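You operate a simulated robot arm through the tools that you are given. There is no shell and no other tool.

Carry out the task below with a simulated two-armed robot. There is one attempt and no reset: what you move stays moved.

JOB
Press the raised bush flush and set the tube on the mat.
Fine: stop on 3; leave the slide out and the lever up. Set down upright: silver tube.
Where things are to end (x, y in the base frame): silver tube within 60 mm of [620, 150].

The check looks at the end state, three seconds after you hand in, the way a careful person would. Anything else that was tipped, shoved, dropped, spilled or broken makes it a failure.

ROBOT AND FRAMES
Two 7-joint arms with fingered hands on one trunk that stands fixed in place. Base frame: the origin is at the foot of the trunk, x ahead of it, y to its left, z up; the work surface is at about z = 863. Readings come in mm, degrees, newtons and seconds.
The left shoulder is at [27, 125, 1303], the right one opposite. With the tool pointing down near the work surface each hand reaches from about 300 to 800 mm from the base axis, measured 20 degrees to its own side. Payload 4 kg a hand.
The tool frame of a hand sits at the grasp point between the pads (the TCP): z along the fingers, y along the line on which they close. The tips reach 29 mm beyond it. The gripper opens to 100 mm. The gripper's body begins 34 mm behind the TCP. The gripper is a hand of 5 fingers: y runs from the thumb to the fingers, the wrist lies at [-15, -105, -177] in the tool frame.
Orientation is told as [roll, pitch, yaw] about the base's x, y, z axes, in that order, counted from this pose: with the fingers straight down and the wrist toward the robot, the tool's x, y and z point along [0, 1, 0], [1, 0, 0] and [0, 0, -1] of the base frame.

CONTROLS
- The arms move only by the tool apply_moves. It takes "left_steps", "right_steps" or both (then of equal length, played together; a hand with none holds still); each is a list of rows, each an object of numbers (a shift or turn left out is 0): "dx", "dy", "dz": the shift along the base's x, y, z in mm; "wx", "wy", "wz": the turn, a rotation vector about the base's x, y, z in degrees. In form: [{"dx": .., "dy": .., "dz": .., "wx": .., "wy": .., "wz": ..}, ...]. A call has 1 to 20 rows; each row is the pose to reach, as a shift and turn from the pose commanded when the call began. Rows are played at 5 a second. More than 50 mm and 8.6 degrees between two rows, and nothing of the call is played. A pose out of reach is approached as far as the arm can. The call stops where the force on the tool passes 40 N (or 10 N more than at its start, if that is more) or the arm is blocked; 0.2 s more then pass. In this call time passes only in rows, and 0.2 s behind the last. It gives the time, the measured TCP pose, the force on the tool (base axes), the opening and the grip force at its end, in the units of the frame above (readings bear some noise), with the torque about the TCP (base axes, N m) and any sound that the robot's microphone picked up.
- Cameras (640 x 400 px; columns grow to the right, rows downward): "scene" is now at [120.8, 33.8, 1457.1]; the picture's right is [0.35, -0.94, 0.00], its down [-0.32, -0.12, -0.94] and it looks along [0.88, 0.33, -0.34] (base axes); focal length 214 px, centre (320, 200). "left" rides on the left gripper at [-66, -86, -121] in its tool frame; the picture's right is [-0.76, -0.31, 0.58], its down [0.59, -0.70, 0.40] and it looks along [0.28, 0.64, 0.71] (tool axes); focal length 247 px, centre (320, 200). "right" rides on the right gripper at [66, -86, -121] in its tool frame; the picture's right is [-0.76, 0.31, -0.58], its down [-0.59, -0.70, 0.40] and it looks along [-0.28, 0.64, 0.71] (tool axes); focal length 247 px, centre (320, 200). There is no depth. A picture from a camera that has moved, and an enlarged one, comes with that camera's place and axes in the base frame and with its lens.
- capture(camera): a new picture of that camera. The clock stands still meanwhile.
- move_column(by): slides the trunk up (or, below 0, down) by that many mm; the arms and the scene camera ride with it, the base frame stays. It gives what a move gives, with no picture.
- finger_targets(index, middle, ring, little, thumb_bend, thumb_turn, hand): sets how far each is bent, from 0 (flat) to 100 (curled in); at 30 the hand is open as for a grip, at 70 the pads meet at the TCP. One left out holds its place. A second passes; each finger stops where it meets its share of the squeeze, and holds until it gets a number again. It is the only way to open and close the hand. It gives what a move gives, with no picture; readings hold the bend of each and the force on index, middle, ring, little, thumb and palm. thumb_turn goes from beside the hand (0) to across from the fingers (100), as for a grip.
- pan_tilt(pan, tilt): turns the head with the scene camera to pan (to the left, within 80 degrees either way) and tilt (down, from -29 to 69), counted from straight ahead of the robot. It gives what a move gives.
- close_up(camera, box): a new picture of the part [left, top, right, bottom] of that camera's present view, enlarged. The clock stands still meanwhile.
- sign_off(): hands the job in; it is judged then, once.

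Places have to be worked out from the pictures, the camera data and where the tool is seen. Open the grippers and draw the arms clear of the work before you hand the job in, unless the task says otherwise.

The tools are called by a JSON object that holds its "method" and its "body". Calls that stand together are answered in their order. apply_moves: Moves the arms, as the interface text tells. Its arguments: {"type":"object","properties":{"left_steps":{"type":"array","items":{"type":"object","properties":{"dx":{"type":"number"},"dy":{"type":"number"},"dz":{"type":"number"},"wx":{"type":"number"},"wy":{"type":"number"},"wz":{"type":"number"}}}},"right_steps":{"type":"array","items":{"type":"object","properties":{"dx":{"type":"number"},"dy":{"type":"number"},"dz":{"type":"number"},"wx":{"type":"number"},"wy":{"type":"number"},"wz":{"type":"number"}}}}},"required":[]} The other tools are called the same way: move_column (by) slides the trunk up or down; finger_targets (index, middle, ring, little, thumb_bend, thumb_turn, hand) moves the fingers one by one; pan_tilt (pan, tilt) turns the head that bears the scene camera; capture (camera) takes a picture; close_up (camera, box) takes an enlarged picture of a part of a camera's view; sign_off () hands the job in.

At the start:

```text
time_s: 0.0
left_position: [321.2, 451.7, 1395.9]
left_orientation: [-0.1, 0.0, 0.0]
left_contact_force: [0.3, -0.5, -0.4]
left_torque: [-0.01, 0.01, 0.02]
left_gripper_width: 99.8
left_gripper_force: 0.1
left_shape: jaw
left_bend: [30.0, 30.0, 30.0, 30.0, 30.0, 98.0]
left_finger forces: [0.0, 0.0, 0.0, 0.0, 0.1, 0.1]
right_position: [510.8, 42.9, 1477.6]
right_orientation: [0.0, 0.0, 0.0]
right_contact_force: [0.4, 0.4, -0.3]
right_torque: [0.02, 0.0, 0.0]
right_gripper_width: 99.6
right_gripper_force: 0.0
right_shape: jaw
right_bend: [30.0, 30.0, 30.0, 30.0, 30.0, 98.0]
right_finger forces: [0.0, 0.0, 0.0, 0.0, 0.1, 0.0]
trunk travel left (down, up): [-500.0, 247.0]
head pan, tilt: [20.6, 20.0]
```

scene: 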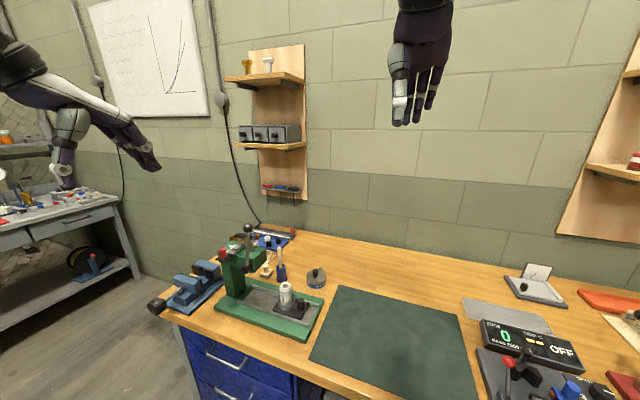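
right: 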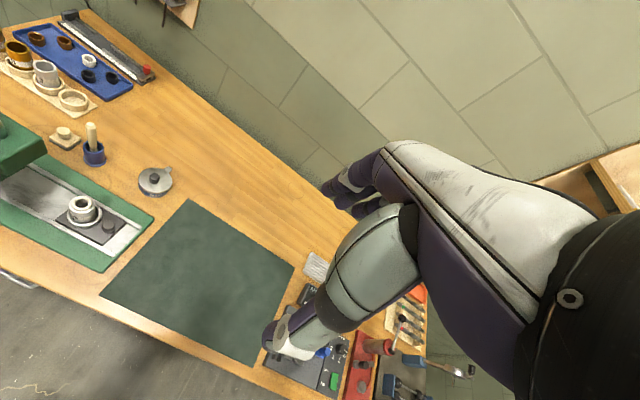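
left: 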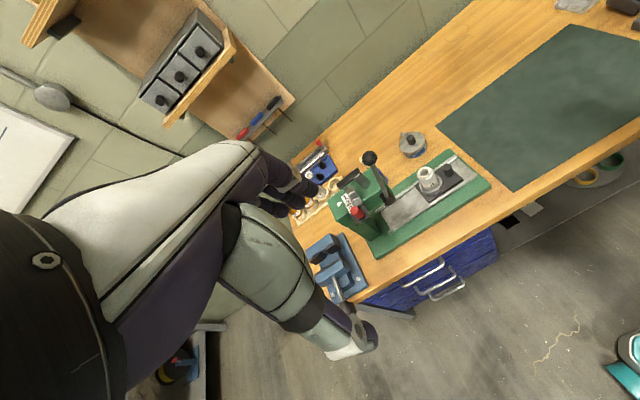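

I start by looking closer at the press and the bench before moving anything.

{"method": "close_up", "body": {"camera": "scene", "box": [140, 210, 340, 350]}}

{"method": "close_up", "body": {"camera": "scene", "box": [440, 250, 640, 400]}}

{"method": "close_up", "body": {"camera": "left", "box": [280, 110, 500, 260]}}

{"method": "close_up", "body": {"camera": "right", "box": [0, 0, 220, 280]}}

```text
2.86 times, centred on (240, 280) of scene
camera zoom: at [120.8, 33.8, 1457.1], right [0.35, -0.94, 0.0], down [-0.32, -0.12, -0.94], along [0.88, 0.33, -0.34], focal length 613 px, centre (549, -29)
```

zoom: 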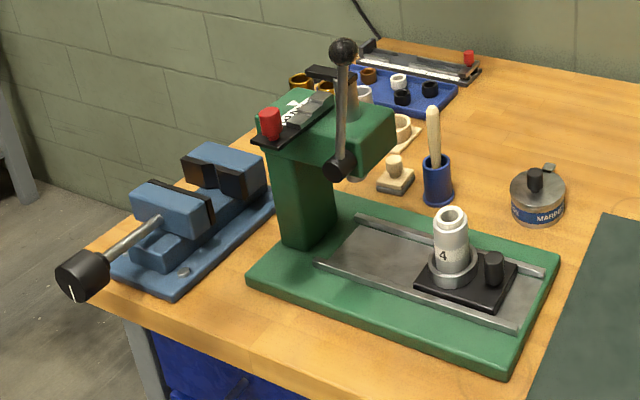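

```text
2.67 times, centred on (540, 325) of scene
camera zoom: at [120.8, 33.8, 1457.1], right [0.35, -0.94, 0.0], down [-0.32, -0.12, -0.94], along [0.88, 0.33, -0.34], focal length 572 px, centre (-267, -133)
```

zoom: 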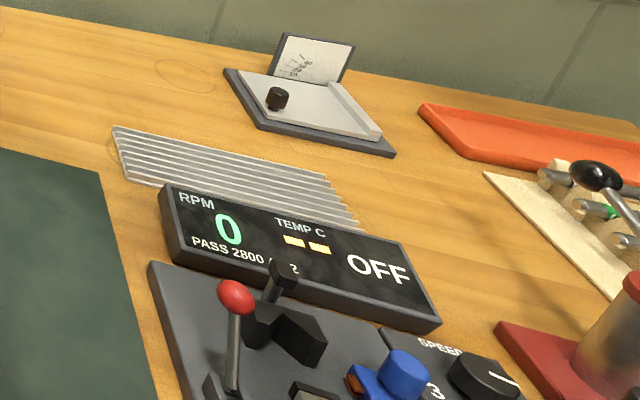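

```text
2.67 times, centred on (390, 185) of left
camera zoom: at [236.0, 386.0, 1516.5], right [-0.31, -0.76, -0.58], down [-0.7, 0.59, -0.4], along [0.64, 0.28, -0.71], focal length 659 px, centre (133, 240)
```

zoom: 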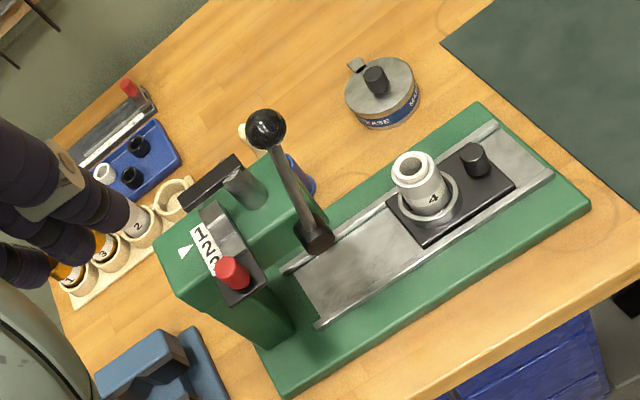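

```text
1.43 times, centred on (110, 140) of right
camera zoom: at [424.9, 111.0, 1598.1], right [0.31, -0.76, 0.58], down [-0.7, -0.59, -0.4], along [0.64, -0.28, -0.71], focal length 353 px, centre (620, 286)
```

zoom: 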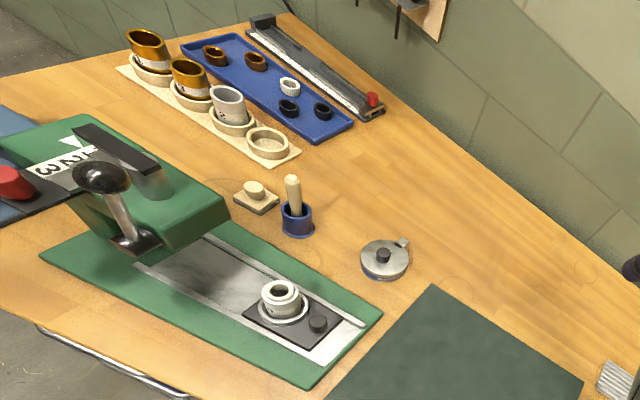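

The press stands on the left side of the bench with its slide out toward me; the tube marked 4 with a raised white bush is on the slide. I turn the head toward it for a cleaner view of the stop scale.

{"method": "pan_tilt", "body": {"pan": 38, "tilt": 38}}

```text
time_s: 0.8
left_position: [321.4, 451.0, 1395.7]
left_orientation: [0.0, 0.0, 0.0]
left_contact_force: [0.0, -0.5, 0.3]
left_torque: [0.01, 0.01, -0.05]
left_gripper_width: 99.6
left_gripper_force: 0.0
left_shape: jaw
left_bend: [30.0, 30.0, 30.0, 30.0, 30.0, 98.0]
left_finger forces: [0.0, 0.0, 0.0, 0.0, 0.0, 0.1]
right_position: [510.5, 44.1, 1478.9]
right_orientation: [0.0, 0.0, 0.0]
right_contact_force: [-0.3, -0.4, 0.5]
right_torque: [0.0, -0.01, 0.03]
right_gripper_width: 99.7
right_gripper_force: 0.1
right_shape: jaw
right_bend: [30.0, 30.0, 30.0, 30.0, 30.0, 98.0]
right_finger forces: [0.0, 0.0, 0.0, 0.1, 0.0, 0.1]
trunk travel left (down, up): [-500.0, 247.0]
head pan, tilt: [38.0, 38.0]
```

The head is at pan 38, tilt 38. I take the picture and an enlargement of the press.

{"method": "capture", "body": {"camera": "scene"}}

{"method": "close_up", "body": {"camera": "scene", "box": [260, 130, 420, 230]}}

{"method": "close_up", "body": {"camera": "left", "box": [320, 140, 400, 190]}}

{"method": "close_up", "body": {"camera": "left", "box": [320, 180, 400, 240]}}

```text
taken
camera scene: at [101.6, 54.2, 1428.8], right [0.62, -0.79, 0.0], down [-0.49, -0.38, -0.79], along [0.62, 0.48, -0.62], focal length 214 px, centre (320, 200)
```

scene: 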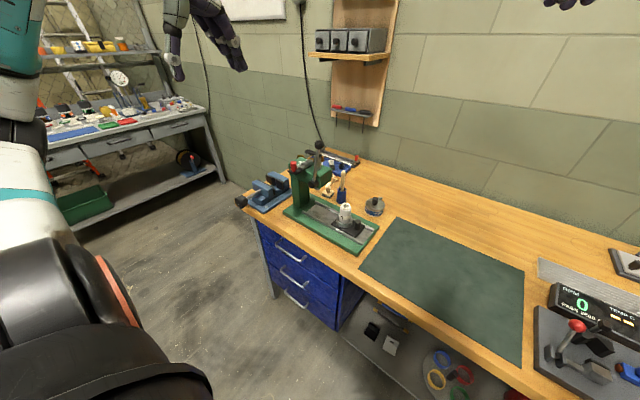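

```text
4.00 times, centred on (340, 180) of scene
camera zoom: at [101.6, 54.2, 1428.8], right [0.62, -0.79, 0.0], down [-0.49, -0.38, -0.79], along [0.62, 0.48, -0.62], focal length 858 px, centre (240, 280)
```

zoom: 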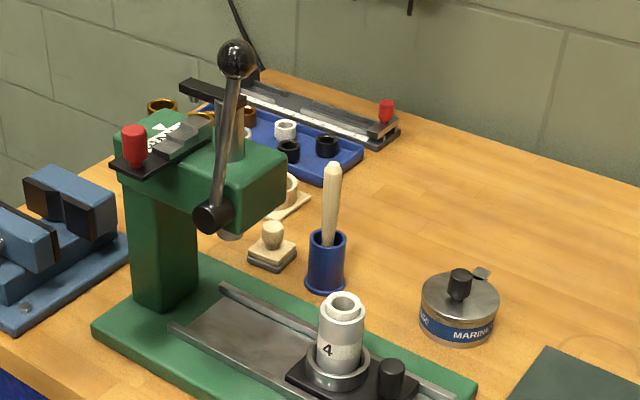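

```text
8.00 times, centred on (360, 165) of left
camera zoom: at [236.0, 386.0, 1516.6], right [-0.31, -0.76, -0.58], down [-0.7, 0.59, -0.4], along [0.64, 0.28, -0.71], focal length 1976 px, centre (0, 480)
```

zoom: 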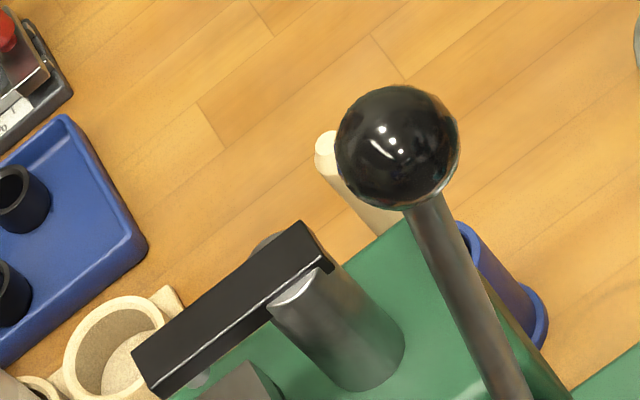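

```text
6.67 times, centred on (360, 210) of left
camera zoom: at [236.0, 386.0, 1516.6], right [-0.31, -0.76, -0.58], down [-0.7, 0.59, -0.4], along [0.64, 0.28, -0.71], focal length 1646 px, centre (53, 133)
```

zoom: 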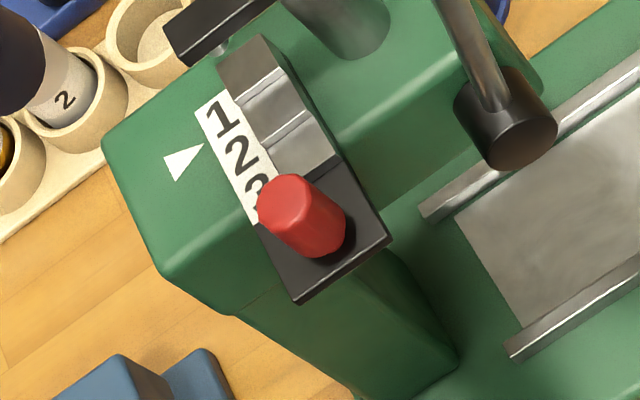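

The stop slider (red knob, strip 1‑2‑3, white triangle) seems to be on 1, and the lever is up. I look at both hands to understand finger geometry before approaching.

{"method": "pan_tilt", "body": {"pan": 0, "tilt": 0}}

{"method": "capture", "body": {"camera": "scene"}}

{"method": "close_up", "body": {"camera": "left", "box": [200, 120, 400, 370]}}

```text
time_s: 1.9
left_position: [320.3, 450.8, 1396.8]
left_orientation: [0.0, 0.0, 0.0]
left_contact_force: [0.4, 0.2, -0.6]
left_torque: [0.04, 0.02, 0.02]
left_gripper_width: 99.8
left_gripper_force: 0.0
left_shape: jaw
left_bend: [30.0, 30.0, 30.0, 30.0, 30.0, 98.0]
left_finger forces: [0.0, 0.0, 0.0, 0.1, 0.0, 0.0]
right_position: [510.6, 43.2, 1477.8]
right_orientation: [0.1, 0.0, 0.0]
right_contact_force: [0.5, -0.6, -0.3]
right_torque: [0.03, -0.01, 0.0]
right_gripper_width: 99.5
right_gripper_force: 0.1
right_shape: jaw
right_bend: [30.0, 30.0, 30.0, 30.0, 30.0, 98.0]
right_finger forces: [0.0, 0.1, 0.0, 0.0, 0.0, 0.0]
trunk travel left (down, up): [-500.0, 247.0]
head pan, tilt: [0.0, 0.0]
```

```text
taken
camera scene: at [123.7, 1.2, 1489.3], right [0.0, -1.0, 0.0], down [0.0, 0.0, -1.0], along [1.0, 0.0, 0.0], focal length 214 px, centre (320, 200)
```

scene: 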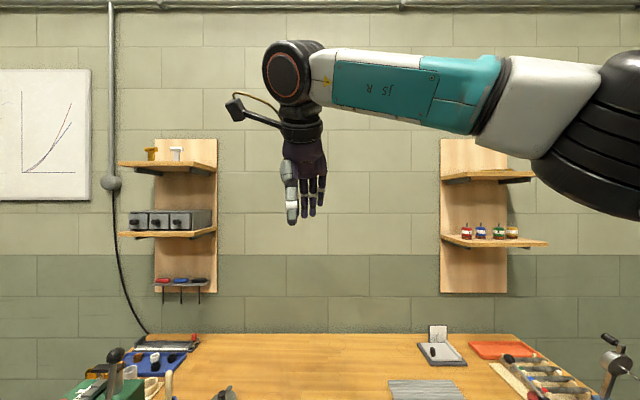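

```text
1.60 times, centred on (300, 245) of left
camera zoom: at [236.0, 386.0, 1516.5], right [-0.31, -0.76, -0.58], down [-0.7, 0.59, -0.4], along [0.64, 0.28, -0.71], focal length 395 px, centre (352, 128)
```

zoom: 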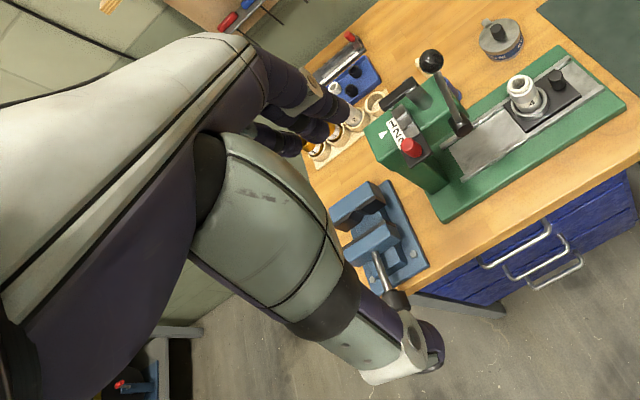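

I enlarge the right hand in the scene view to see how thumb and fingers lie about the TCP.

{"method": "close_up", "body": {"camera": "scene", "box": [240, 130, 368, 240]}}

{"method": "finger_targets", "body": {"hand": "left", "index": 0, "middle": 0, "ring": 0, "little": 0}}

{"method": "capture", "body": {"camera": "left"}}

```text
3.64 times, centred on (304, 185) of scene
camera zoom: at [123.7, 1.2, 1489.3], right [0.0, -1.0, 0.0], down [0.0, 0.0, -1.0], along [1.0, 0.0, 0.0], focal length 780 px, centre (378, 254)
```

zoom: 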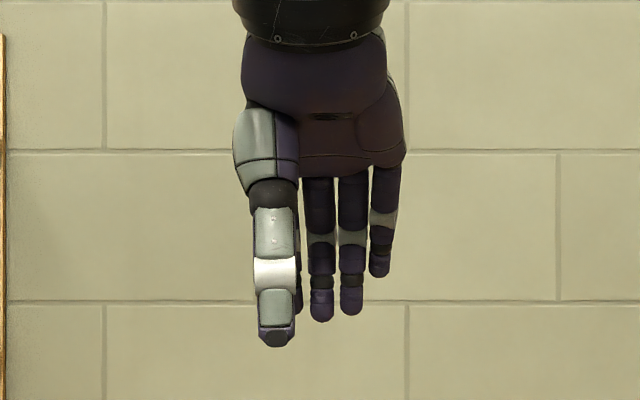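

```text
time_s: 2.9
left_position: [320.8, 451.2, 1396.3]
left_orientation: [-0.1, 0.0, 0.0]
left_contact_force: [0.6, 0.4, 0.1]
left_torque: [0.0, 0.01, 0.01]
left_gripper_width: 138.1
left_gripper_force: 0.0
left_shape: fingers
left_bend: [0.0, 0.0, 0.0, 0.0, 30.0, 98.0]
left_finger forces: [0.0, 0.0, 0.0, 0.0, 0.0, 0.0]
right_position: [511.0, 44.6, 1478.4]
right_orientation: [0.0, 0.0, 0.0]
right_contact_force: [-0.5, 0.1, -0.4]
right_torque: [0.01, -0.02, -0.01]
right_gripper_width: 99.8
right_gripper_force: 0.0
right_shape: jaw
right_bend: [30.0, 30.0, 30.0, 30.0, 30.0, 98.0]
right_finger forces: [0.0, 0.1, 0.0, 0.0, 0.1, 0.0]
trunk travel left (down, up): [-500.0, 247.0]
head pan, tilt: [0.0, 0.0]
```

```text
taken
camera left: at [236.0, 386.0, 1516.5], right [-0.31, -0.76, -0.58], down [-0.7, 0.59, -0.4], along [0.64, 0.28, -0.71], focal length 247 px, centre (320, 200)
```

left: 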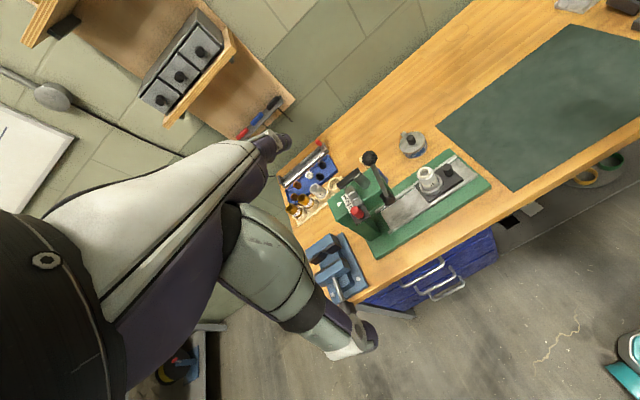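

Thumb sits opposite index/middle at the TCP, ring and little to the outside. I pan the head to see the left hand in profile to learn the finger shape.

{"method": "pan_tilt", "body": {"pan": 62, "tilt": 5}}

{"method": "capture", "body": {"camera": "scene"}}

{"method": "finger_targets", "body": {"hand": "left", "index": 70, "middle": 70, "ring": 70, "little": 70, "thumb_bend": 70}}

{"method": "capture", "body": {"camera": "scene"}}

```text
time_s: 4.2
left_position: [321.4, 452.2, 1396.6]
left_orientation: [0.1, -0.1, 0.0]
left_contact_force: [-0.2, -0.2, -0.2]
left_torque: [0.03, -0.01, 0.03]
left_gripper_width: 137.9
left_gripper_force: 0.0
left_shape: fingers
left_bend: [0.0, 0.0, 0.0, 0.0, 30.0, 98.0]
left_finger forces: [0.0, 0.0, 0.0, 0.0, 0.0, 0.1]
right_position: [510.4, 42.9, 1477.0]
right_orientation: [0.1, 0.1, 0.0]
right_contact_force: [-0.3, 0.6, -0.2]
right_torque: [0.05, -0.01, -0.05]
right_gripper_width: 100.0
right_gripper_force: 0.0
right_shape: jaw
right_bend: [30.0, 30.0, 30.0, 30.0, 30.0, 98.0]
right_finger forces: [0.1, 0.0, 0.1, 0.0, 0.0, 0.0]
trunk travel left (down, up): [-500.0, 247.0]
head pan, tilt: [62.0, 5.0]
```

```text
taken
camera scene: at [76.8, 82.1, 1481.5], right [0.88, -0.47, 0.0], down [-0.04, -0.08, -1.0], along [0.47, 0.88, -0.09], focal length 214 px, centre (320, 200)
```

scene: 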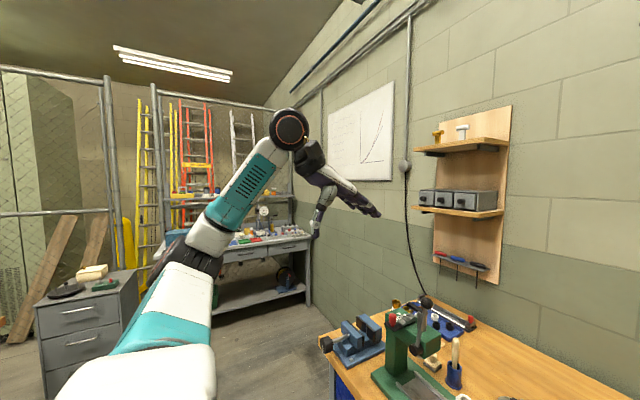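

```text
time_s: 5.2
left_position: [321.0, 450.7, 1396.1]
left_orientation: [-0.1, -0.1, 0.0]
left_contact_force: [0.4, -0.5, 0.3]
left_torque: [0.0, -0.01, 0.01]
left_gripper_width: 1.8
left_gripper_force: 0.2
left_shape: fingers
left_bend: [70.0, 70.0, 70.0, 70.0, 70.0, 98.0]
left_finger forces: [0.1, 0.1, 0.0, 0.1, 0.0, 0.1]
right_position: [510.5, 43.4, 1476.9]
right_orientation: [0.0, 0.0, -0.1]
right_contact_force: [1.2, 0.5, 0.3]
right_torque: [0.02, 0.0, 0.01]
right_gripper_width: 99.8
right_gripper_force: 0.0
right_shape: jaw
right_bend: [30.0, 30.0, 30.0, 30.0, 30.0, 98.0]
right_finger forces: [0.1, 0.1, 0.0, 0.1, 0.1, 0.1]
trunk travel left (down, up): [-500.0, 247.0]
head pan, tilt: [62.0, 5.0]
```

```text
taken
camera scene: at [76.7, 82.2, 1481.5], right [0.88, -0.47, 0.0], down [-0.04, -0.08, -1.0], along [0.47, 0.88, -0.09], focal length 214 px, centre (320, 200)
```

scene: 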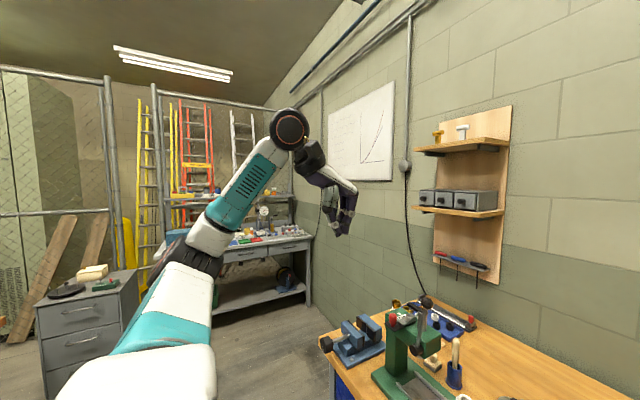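

The profile is clear; I enlarge it to measure the closed beak shape.

{"method": "close_up", "body": {"camera": "scene", "box": [265, 120, 395, 250]}}

```text
3.08 times, centred on (330, 185) of scene
camera zoom: at [76.7, 82.2, 1481.5], right [0.88, -0.47, 0.0], down [-0.04, -0.08, -1.0], along [0.47, 0.88, -0.09], focal length 660 px, centre (289, 246)
```

zoom: 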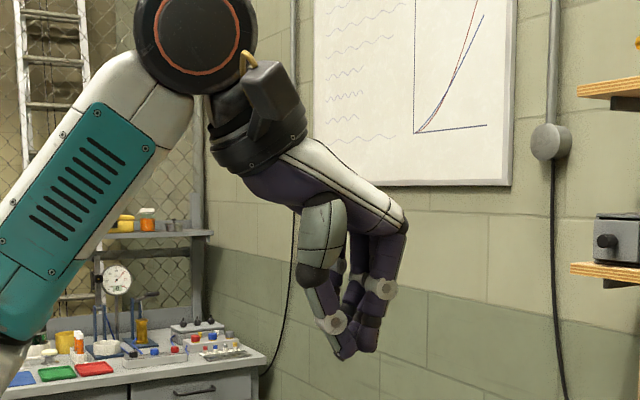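

The closed beak's front is about 20 mm ahead of the TCP; tilted 30° forward it makes a near-vertical pushing face. I bring the left hand to just in front of (robot side of) the red stop knob at about (517, 483, 1115), index finger lined up with it.

{"method": "apply_moves", "body": {"left_steps": [{"dx": 20, "dy": 8, "dz": -30, "wy": -6}, {"dx": 40, "dy": 16, "dz": -60, "wy": -12}, {"dx": 60, "dy": 24, "dz": -90, "wy": -18}, {"dx": 80, "dy": 32, "dz": -120, "wy": -24}, {"dx": 100, "dy": 40, "dz": -150, "wy": -30}, {"dx": 110, "dy": 40, "dz": -185, "wy": -30}, {"dx": 115, "dy": 40, "dz": -220, "wy": -30}, {"dx": 120, "dy": 40, "dz": -250, "wy": -30}, {"dx": 120, "dy": 40, "dz": -276, "wy": -30}]}}

{"method": "pan_tilt", "body": {"pan": 48, "tilt": 35}}

{"method": "capture", "body": {"camera": "scene"}}

{"method": "capture", "body": {"camera": "left"}}

```text
time_s: 7.2
left_position: [443.6, 492.2, 1117.0]
left_orientation: [0.1, -29.9, -0.1]
left_contact_force: [0.9, 0.8, -0.2]
left_torque: [0.0, 0.04, 0.03]
left_gripper_width: 1.6
left_gripper_force: 0.0
left_shape: fingers
left_bend: [70.0, 70.0, 70.0, 70.0, 70.0, 98.0]
left_finger forces: [0.0, 0.1, 0.0, 0.0, 0.0, 0.0]
right_position: [510.1, 43.2, 1477.1]
right_orientation: [-0.1, 0.1, -0.1]
right_contact_force: [0.5, 0.3, -1.4]
right_torque: [-0.01, 0.02, -0.01]
right_gripper_width: 99.9
right_gripper_force: 0.0
right_shape: jaw
right_bend: [30.0, 30.0, 30.0, 30.0, 30.0, 98.0]
right_finger forces: [0.0, 0.0, 0.1, 0.0, 0.1, 0.0]
trunk travel left (down, up): [-500.0, 247.0]
head pan, tilt: [62.0, 5.0]
```

```text
time_s: 8.1
left_position: [443.5, 492.6, 1116.8]
left_orientation: [-0.1, -30.0, -0.1]
left_contact_force: [-1.3, 0.0, -0.6]
left_torque: [0.0, 0.01, 0.0]
left_gripper_width: 1.5
left_gripper_force: 0.2
left_shape: fingers
left_bend: [70.0, 70.0, 70.0, 70.0, 70.0, 98.0]
left_finger forces: [0.0, 0.1, 0.1, 0.1, 0.1, 0.1]
right_position: [511.7, 43.2, 1477.4]
right_orientation: [0.0, 0.0, 0.0]
right_contact_force: [0.0, -0.3, -0.5]
right_torque: [0.0, -0.03, -0.01]
right_gripper_width: 99.6
right_gripper_force: 0.1
right_shape: jaw
right_bend: [30.0, 30.0, 30.0, 30.0, 30.0, 98.0]
right_finger forces: [0.0, 0.1, 0.1, 0.0, 0.0, 0.1]
trunk travel left (down, up): [-500.0, 247.0]
head pan, tilt: [48.0, 35.0]
```

```text
taken
camera scene: at [92.7, 66.6, 1433.3], right [0.74, -0.67, 0.0], down [-0.38, -0.43, -0.82], along [0.55, 0.61, -0.57], focal length 214 px, centre (320, 200)
```

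scene: 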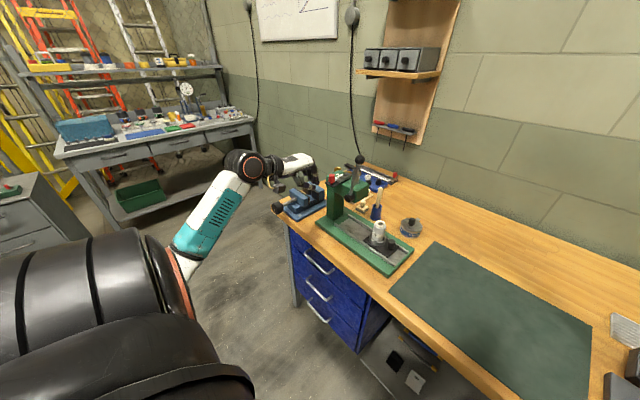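

```text
taken
camera left: at [308.3, 427.4, 1178.2], right [0.02, -0.76, -0.65], down [-0.41, 0.59, -0.7], along [0.91, 0.28, -0.3], focal length 247 px, centre (320, 200)
```

left: 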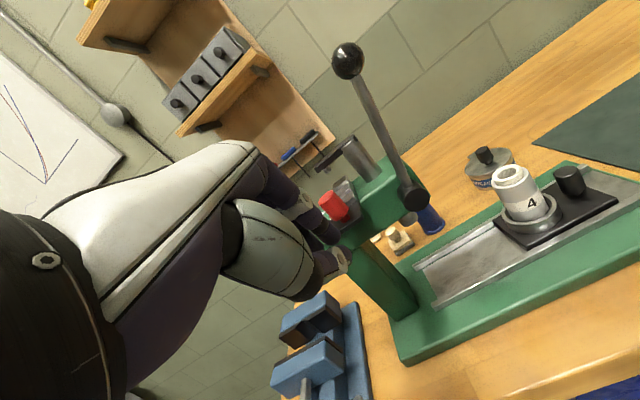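

The hand is in front of the knob. I enlarge both views to check height and lateral alignment before pushing.

{"method": "close_up", "body": {"camera": "left", "box": [280, 120, 440, 280]}}

{"method": "close_up", "body": {"camera": "scene", "box": [260, 140, 400, 230]}}

```text
2.50 times, centred on (360, 200) of left
camera zoom: at [308.3, 427.4, 1178.2], right [0.02, -0.76, -0.65], down [-0.41, 0.59, -0.7], along [0.91, 0.28, -0.3], focal length 617 px, centre (220, 200)
```

zoom: 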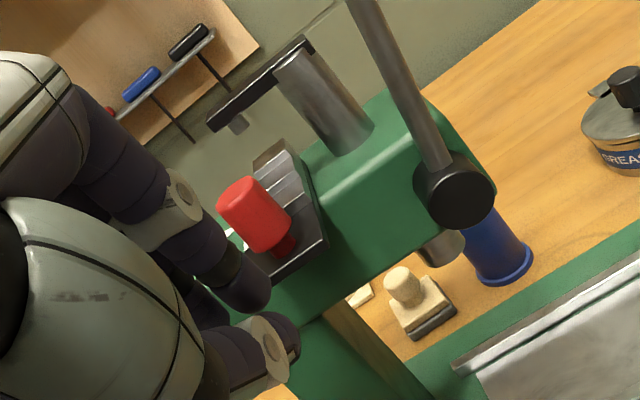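

```text
4.44 times, centred on (330, 185) of scene
camera zoom: at [92.7, 66.6, 1433.3], right [0.74, -0.67, 0.0], down [-0.38, -0.43, -0.82], along [0.55, 0.61, -0.57], focal length 953 px, centre (276, 267)
```

zoom: 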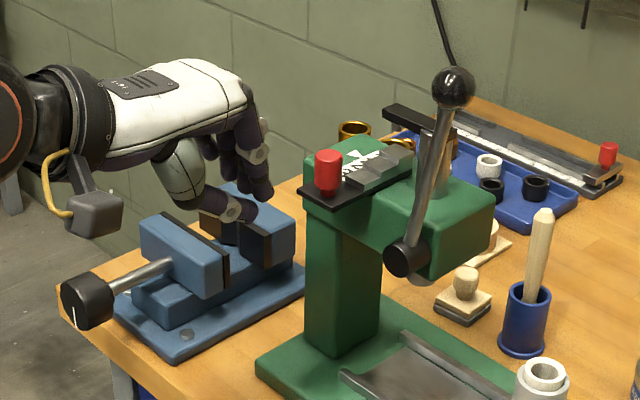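

Index tip is at about z 1096, y 484, matching the knob (≈519, 485, 1085–1112). I push it slowly in +x.

{"method": "apply_moves", "body": {"left_steps": [{"dx": 15}, {"dx": 30}, {"dx": 38}, {"dx": 44}, {"dx": 50}, {"dx": 55}, {"dx": 60}]}}

{"method": "close_up", "body": {"camera": "left", "box": [280, 120, 440, 280]}}

{"method": "close_up", "body": {"camera": "scene", "box": [300, 150, 380, 200]}}

```text
time_s: 9.7
left_position: [502.2, 491.1, 1120.9]
left_orientation: [0.0, -30.1, 0.0]
left_contact_force: [0.1, 0.1, -0.5]
left_torque: [-0.01, -0.01, -0.04]
left_gripper_width: 1.1
left_gripper_force: 0.2
left_shape: fingers
left_bend: [70.0, 70.0, 70.0, 70.0, 70.0, 98.0]
left_finger forces: [0.3, 0.0, 0.1, 0.1, 0.0, 0.0]
right_position: [510.8, 42.9, 1477.8]
right_orientation: [-0.1, 0.0, 0.0]
right_contact_force: [0.6, 0.1, 0.6]
right_torque: [0.0, 0.0, -0.01]
right_gripper_width: 100.0
right_gripper_force: 0.0
right_shape: jaw
right_bend: [30.0, 30.0, 30.0, 30.0, 30.0, 98.0]
right_finger forces: [0.1, 0.1, 0.1, 0.0, 0.0, 0.0]
trunk travel left (down, up): [-500.0, 247.0]
head pan, tilt: [48.0, 35.0]
```

```text
2.50 times, centred on (360, 200) of left
camera zoom: at [367.5, 425.9, 1181.5], right [0.02, -0.76, -0.65], down [-0.41, 0.59, -0.7], along [0.91, 0.28, -0.3], focal length 617 px, centre (220, 200)
```

zoom: 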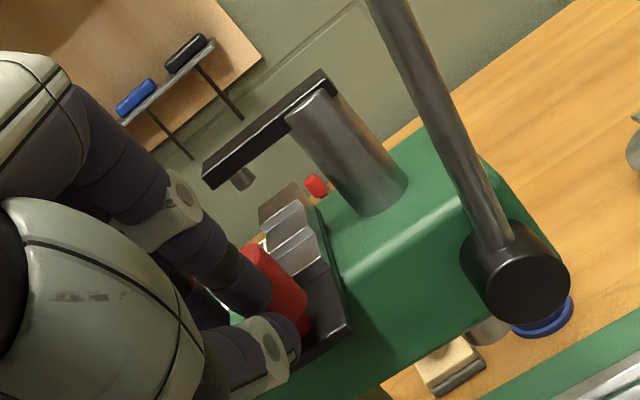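

```text
8.00 times, centred on (340, 175) of scene
camera zoom: at [93.1, 66.5, 1433.2], right [0.74, -0.67, 0.0], down [-0.38, -0.43, -0.82], along [0.55, 0.61, -0.57], focal length 1716 px, centre (160, 400)
```

zoom: 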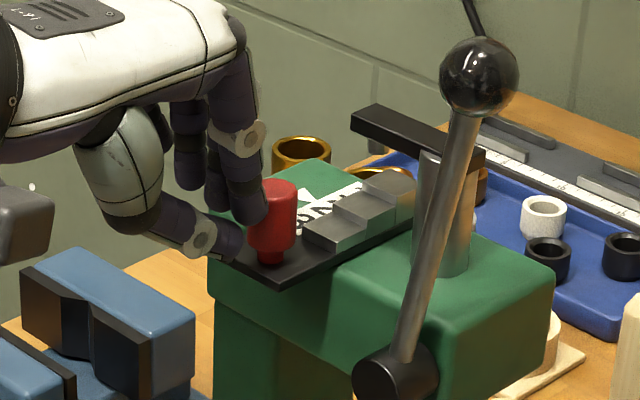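

The index is just touching the knob at TCP x≈502. I push on by 15 mm and look.

{"method": "apply_moves", "body": {"left_steps": [{"dx": 4}, {"dx": 8}, {"dx": 12}, {"dx": 16}]}}

{"method": "close_up", "body": {"camera": "scene", "box": [300, 150, 380, 200]}}

```text
time_s: 10.7
left_position: [518.8, 491.0, 1118.2]
left_orientation: [0.0, -30.0, 0.0]
left_contact_force: [-1.0, 0.9, -0.5]
left_torque: [-0.01, 0.0, 0.01]
left_gripper_width: 0.0
left_gripper_force: 1.0
left_shape: fingers
left_bend: [70.0, 70.0, 70.0, 70.0, 70.0, 98.0]
left_finger forces: [1.1, 0.0, 0.0, 0.0, 0.0, 0.0]
right_position: [510.6, 44.9, 1478.5]
right_orientation: [0.0, 0.0, 0.0]
right_contact_force: [0.3, -0.4, 0.1]
right_torque: [0.0, -0.01, -0.01]
right_gripper_width: 99.6
right_gripper_force: 0.0
right_shape: jaw
right_bend: [30.0, 30.0, 30.0, 30.0, 30.0, 98.0]
right_finger forces: [0.1, 0.1, 0.1, 0.1, 0.0, 0.2]
trunk travel left (down, up): [-500.0, 247.0]
head pan, tilt: [48.0, 35.0]
```

```text
8.00 times, centred on (340, 175) of scene
camera zoom: at [91.6, 66.9, 1433.3], right [0.74, -0.67, 0.0], down [-0.38, -0.43, -0.82], along [0.55, 0.61, -0.57], focal length 1716 px, centre (160, 400)
```

zoom: 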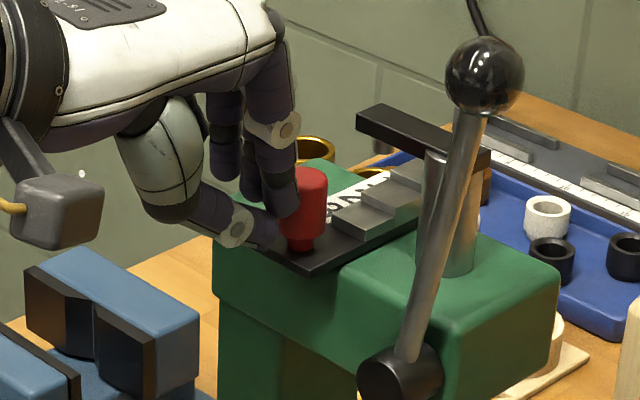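

The slider moves easily. I push another 14 mm, then check the label against the triangle.

{"method": "apply_moves", "body": {"left_steps": [{"dx": 4}, {"dx": 8}, {"dx": 11}, {"dx": 14}]}}

{"method": "apply_moves", "body": {"left_steps": [{"dx": -30}, {"dx": -60, "dz": 20}, {"dx": -75, "dz": 60}, {"dx": -75, "dz": 100, "dy": 20}, {"dx": -75, "dz": 140, "dy": 40}]}}

{"method": "capture", "body": {"camera": "left"}}

{"method": "close_up", "body": {"camera": "scene", "box": [300, 150, 380, 200]}}

```text
time_s: 11.7
left_position: [531.1, 491.8, 1119.7]
left_orientation: [0.0, -30.0, 0.0]
left_contact_force: [-3.9, -1.4, 0.4]
left_torque: [0.0, 0.08, -0.04]
left_gripper_width: 0.1
left_gripper_force: 2.0
left_shape: fingers
left_bend: [70.0, 70.0, 70.0, 70.0, 70.0, 98.0]
left_finger forces: [4.4, 0.0, 0.0, 0.0, 0.0, 0.0]
right_position: [509.2, 43.8, 1477.7]
right_orientation: [0.0, 0.0, 0.0]
right_contact_force: [-0.7, -0.5, 0.7]
right_torque: [-0.04, -0.01, 0.02]
right_gripper_width: 99.8
right_gripper_force: 0.1
right_shape: jaw
right_bend: [30.0, 30.0, 30.0, 30.0, 30.0, 98.0]
right_finger forces: [0.1, 0.0, 0.1, 0.0, 0.1, 0.0]
trunk travel left (down, up): [-500.0, 247.0]
head pan, tilt: [48.0, 35.0]
```

```text
time_s: 12.9
left_position: [455.6, 533.1, 1257.8]
left_orientation: [0.0, -29.8, 0.1]
left_contact_force: [0.0, -1.2, -0.6]
left_torque: [-0.01, 0.04, -0.02]
left_gripper_width: 1.5
left_gripper_force: 0.1
left_shape: fingers
left_bend: [70.0, 70.0, 70.0, 70.0, 70.0, 98.0]
left_finger forces: [0.0, 0.0, 0.0, 0.1, 0.0, 0.1]
right_position: [510.7, 43.0, 1477.5]
right_orientation: [0.1, 0.1, -0.1]
right_contact_force: [0.6, 0.7, 0.6]
right_torque: [-0.03, -0.04, 0.0]
right_gripper_width: 99.7
right_gripper_force: 0.0
right_shape: jaw
right_bend: [30.0, 30.0, 30.0, 30.0, 30.0, 98.0]
right_finger forces: [0.0, 0.0, 0.0, 0.0, 0.0, 0.0]
trunk travel left (down, up): [-500.0, 247.0]
head pan, tilt: [48.0, 35.0]
```

```text
taken
camera left: at [321.4, 467.8, 1320.2], right [0.02, -0.76, -0.65], down [-0.41, 0.59, -0.7], along [0.91, 0.28, -0.3], focal length 247 px, centre (320, 200)
```

left: 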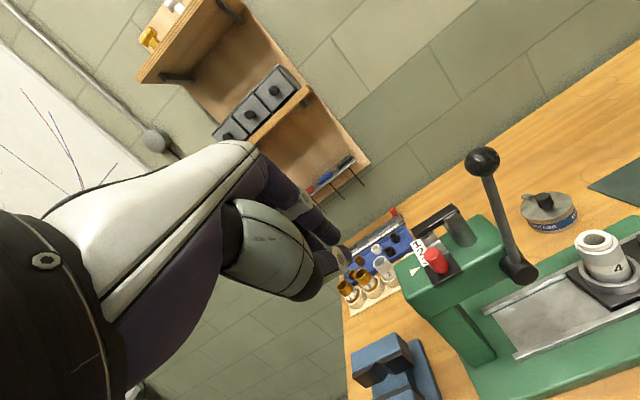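

```text
8.00 times, centred on (340, 175) of scene
camera zoom: at [92.4, 66.4, 1433.3], right [0.74, -0.67, 0.0], down [-0.38, -0.43, -0.82], along [0.55, 0.61, -0.57], focal length 1716 px, centre (160, 400)
```

zoom: 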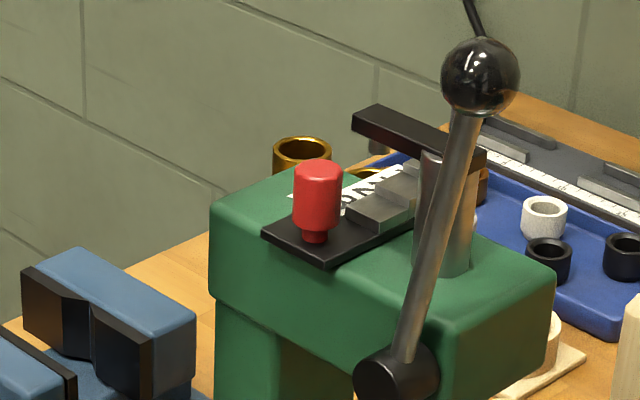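

I enlarge the left camera's view of the stop scale to read it.

{"method": "close_up", "body": {"camera": "left", "box": [390, 200, 490, 300]}}

```text
4.00 times, centred on (440, 250) of left
camera zoom: at [321.4, 467.8, 1320.2], right [0.02, -0.76, -0.65], down [-0.41, 0.59, -0.7], along [0.91, 0.28, -0.3], focal length 988 px, centre (-160, 0)
```

zoom: 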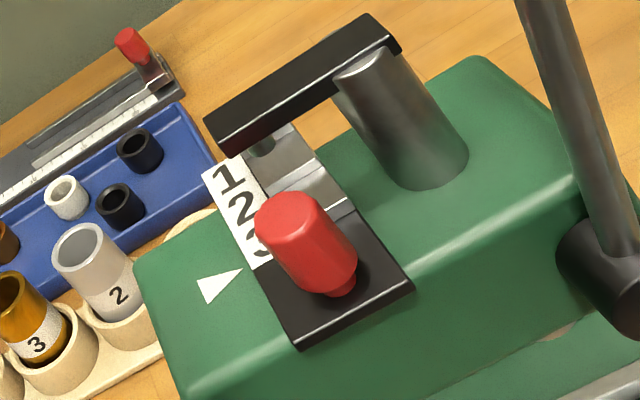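

The strip now shows 3 near the triangle but the knob hides it. I check the same scale from the right hand's camera.

{"method": "close_up", "body": {"camera": "right", "box": [0, 80, 80, 140]}}

{"method": "apply_moves", "body": {"left_steps": [{"dz": 40, "dy": 15}, {"dz": 80, "dy": 30, "wz": -6}, {"dz": 110, "dy": 45, "wz": -12}, {"dz": 130, "dy": 60, "wz": -18, "dx": 10}, {"dz": 140, "dy": 60, "wz": -24, "dx": 20}]}}

{"method": "capture", "body": {"camera": "left"}}

```text
6.67 times, centred on (40, 110) of right
camera zoom: at [424.8, 110.9, 1598.1], right [0.31, -0.76, 0.58], down [-0.7, -0.59, -0.4], along [0.64, -0.28, -0.71], focal length 1646 px, centre (2187, 800)
```

zoom: 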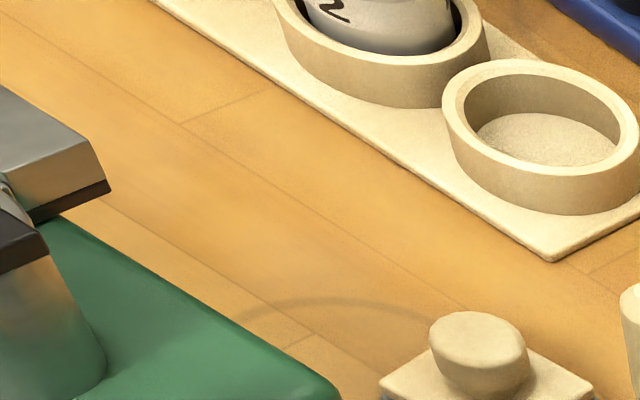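

```text
time_s: 14.1
left_position: [472.0, 590.9, 1399.2]
left_orientation: [0.1, -30.0, -24.0]
left_contact_force: [0.4, -0.5, -1.4]
left_torque: [-0.03, -0.03, 0.02]
left_gripper_width: 1.5
left_gripper_force: 0.1
left_shape: fingers
left_bend: [70.0, 70.0, 70.0, 70.0, 70.0, 98.0]
left_finger forces: [0.1, 0.1, 0.0, 0.0, 0.0, 0.0]
left hand out of reach, approached as far as the arm can: row 4
right_position: [509.1, 41.2, 1477.5]
right_orientation: [0.3, -0.1, 0.0]
right_contact_force: [-0.3, -1.2, -0.8]
right_torque: [0.05, -0.01, 0.04]
right_gripper_width: 99.6
right_gripper_force: 0.1
right_shape: jaw
right_bend: [30.0, 30.0, 30.0, 30.0, 30.0, 98.0]
right_finger forces: [0.1, 0.0, 0.1, 0.1, 0.0, 0.0]
trunk travel left (down, up): [-500.0, 247.0]
head pan, tilt: [48.0, 35.0]
```

```text
taken
camera left: at [322.9, 586.0, 1461.0], right [-0.29, -0.7, -0.65], down [-0.14, 0.71, -0.7], along [0.95, -0.11, -0.3], focal length 247 px, centre (320, 200)
```

left: 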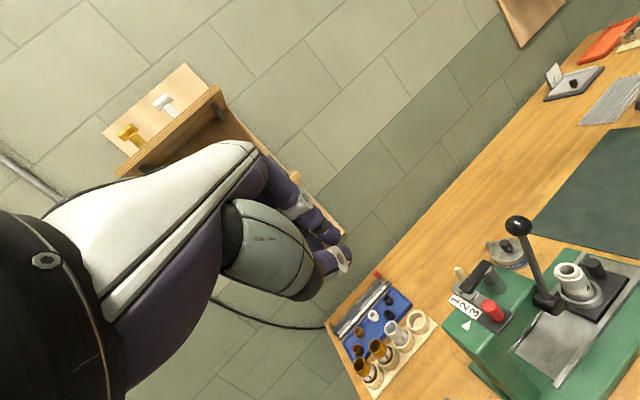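

This view clears the knob from the scale; I enlarge it.

{"method": "close_up", "body": {"camera": "left", "box": [440, 270, 530, 350]}}

{"method": "close_up", "body": {"camera": "left", "box": [445, 280, 495, 335]}}

```text
5.00 times, centred on (485, 310) of left
camera zoom: at [322.9, 586.0, 1461.0], right [-0.29, -0.7, -0.65], down [-0.14, 0.71, -0.7], along [0.95, -0.11, -0.3], focal length 1235 px, centre (-505, -350)
```

zoom: 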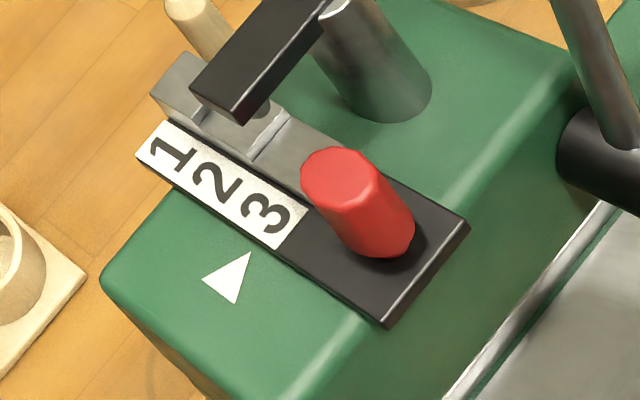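

```text
7.27 times, centred on (470, 308) of left
camera zoom: at [322.9, 586.0, 1461.0], right [-0.29, -0.7, -0.65], down [-0.14, 0.71, -0.7], along [0.95, -0.11, -0.3], focal length 1796 px, centre (-771, -582)
```

zoom: 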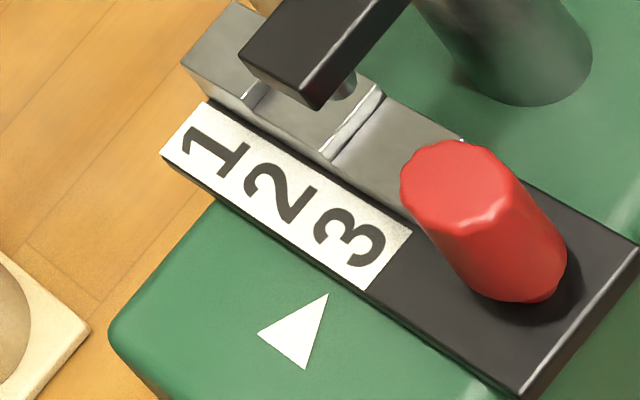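

The scale now reads 3 (triangle aligned with 3 after allowing for the plate thickness), and the stop pin sits over the lowest step. Next I bring the right hand above the slide's black knob at about (576, 268, 943), yawed 25° so its wrist stays clear of the lever.

{"method": "apply_moves", "body": {"right_steps": [{"dx": 7, "dy": 22, "dz": -36, "wz": 2.5}, {"dx": 14, "dy": 44, "dz": -72, "wz": 5}, {"dx": 21, "dy": 66, "dz": -108, "wz": 7.5}, {"dx": 28, "dy": 88, "dz": -144, "wz": 10}, {"dx": 35, "dy": 110, "dz": -180, "wz": 12.5}, {"dx": 42, "dy": 132, "dz": -216, "wz": 15}, {"dx": 49, "dy": 154, "dz": -252, "wz": 17.5}, {"dx": 56, "dy": 176, "dz": -288, "wz": 20}, {"dx": 62, "dy": 198, "dz": -324, "wz": 22.5}, {"dx": 66, "dy": 222, "dz": -358, "wz": 25}]}}

{"method": "capture", "body": {"camera": "right"}}

{"method": "capture", "body": {"camera": "scene"}}

{"method": "capture", "body": {"camera": "left"}}

```text
time_s: 16.3
left_position: [474.3, 593.1, 1399.4]
left_orientation: [0.1, -30.0, -24.0]
left_contact_force: [0.7, 0.8, -0.2]
left_torque: [0.01, -0.01, 0.0]
left_gripper_width: 1.1
left_gripper_force: 0.1
left_shape: fingers
left_bend: [70.0, 70.0, 70.0, 70.0, 70.0, 98.0]
left_finger forces: [0.1, 0.0, 0.0, 0.0, 0.0, 0.0]
right_position: [577.3, 266.6, 1120.4]
right_orientation: [-0.1, 0.0, 25.0]
right_contact_force: [-0.8, 0.2, -0.8]
right_torque: [0.03, 0.01, -0.02]
right_gripper_width: 99.8
right_gripper_force: 0.1
right_shape: jaw
right_bend: [30.0, 30.0, 30.0, 30.0, 30.0, 98.0]
right_finger forces: [0.1, 0.0, 0.1, 0.0, 0.0, 0.0]
trunk travel left (down, up): [-500.0, 247.0]
head pan, tilt: [48.0, 35.0]
```

```text
taken
camera right: at [471.3, 291.2, 1241.0], right [0.6, -0.56, 0.58], down [-0.39, -0.83, -0.4], along [0.7, 0.01, -0.71], focal length 247 px, centre (320, 200)
```

right: 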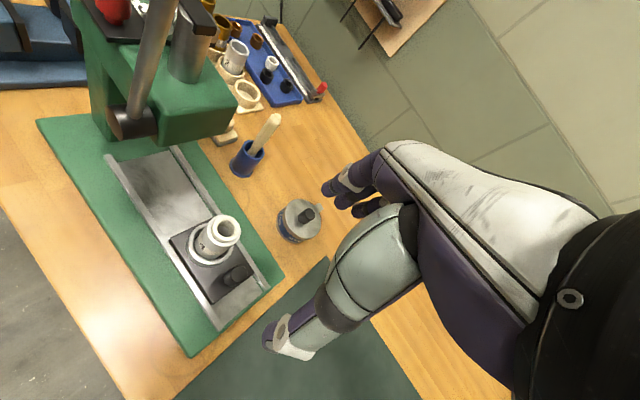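

```text
taken
camera scene: at [92.8, 67.7, 1433.2], right [0.74, -0.67, 0.0], down [-0.38, -0.43, -0.82], along [0.55, 0.61, -0.57], focal length 214 px, centre (320, 200)
```

scene: 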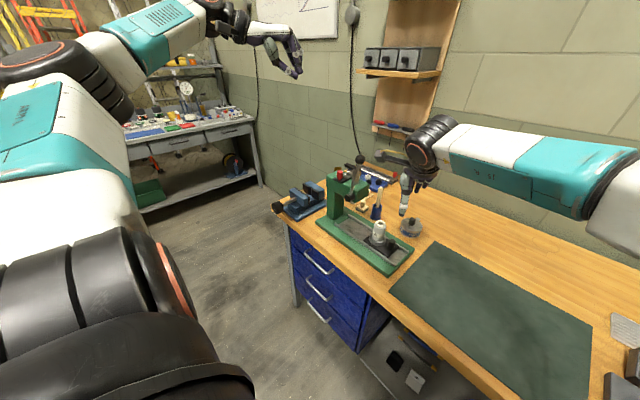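

```text
taken
camera left: at [324.9, 588.7, 1460.3], right [-0.29, -0.7, -0.65], down [-0.13, 0.7, -0.7], along [0.95, -0.11, -0.3], focal length 247 px, centre (320, 200)
```

left: 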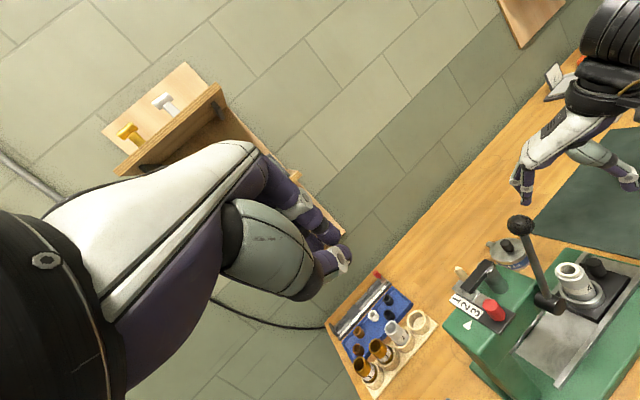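

I enlarge the right camera's view of tube, socket and slide knob to fix their positions.

{"method": "close_up", "body": {"camera": "right", "box": [150, 190, 290, 330]}}

{"method": "close_up", "body": {"camera": "scene", "box": [320, 180, 440, 270]}}

```text
2.86 times, centred on (220, 260) of right
camera zoom: at [471.3, 291.2, 1241.0], right [0.6, -0.56, 0.58], down [-0.39, -0.83, -0.4], along [0.7, 0.01, -0.71], focal length 706 px, centre (606, 29)
```

zoom: 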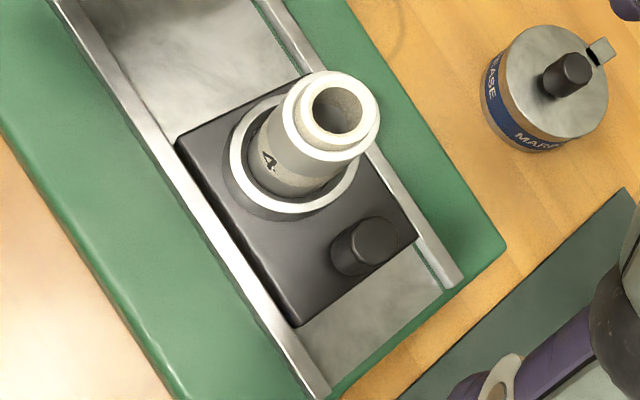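

```text
4.44 times, centred on (380, 225) of scene
camera zoom: at [92.8, 67.7, 1433.2], right [0.74, -0.67, 0.0], down [-0.38, -0.43, -0.82], along [0.55, 0.61, -0.57], focal length 953 px, centre (53, 89)
```

zoom: 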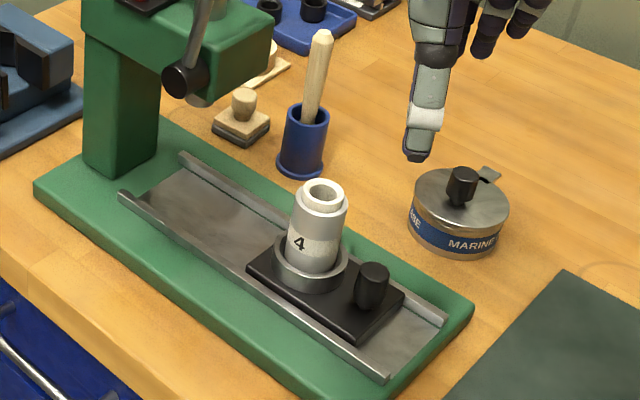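

Sight lines of these two cameras are nearly parallel, so I add the left camera's view for a better fix.

{"method": "close_up", "body": {"camera": "left", "box": [540, 240, 640, 330]}}

```text
4.44 times, centred on (590, 285) of left
camera zoom: at [324.9, 588.7, 1460.3], right [-0.29, -0.7, -0.65], down [-0.13, 0.7, -0.7], along [0.95, -0.11, -0.3], focal length 1098 px, centre (-880, -178)
```

zoom: 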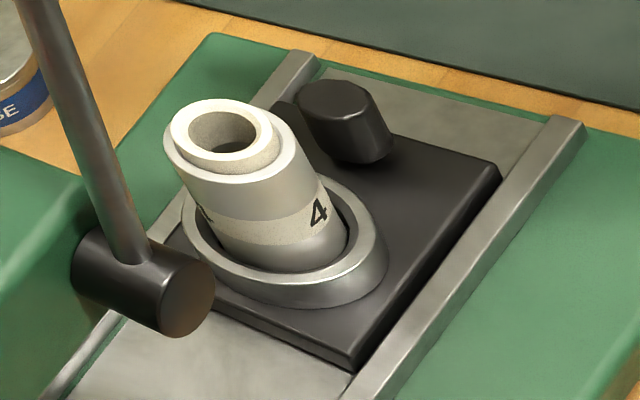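

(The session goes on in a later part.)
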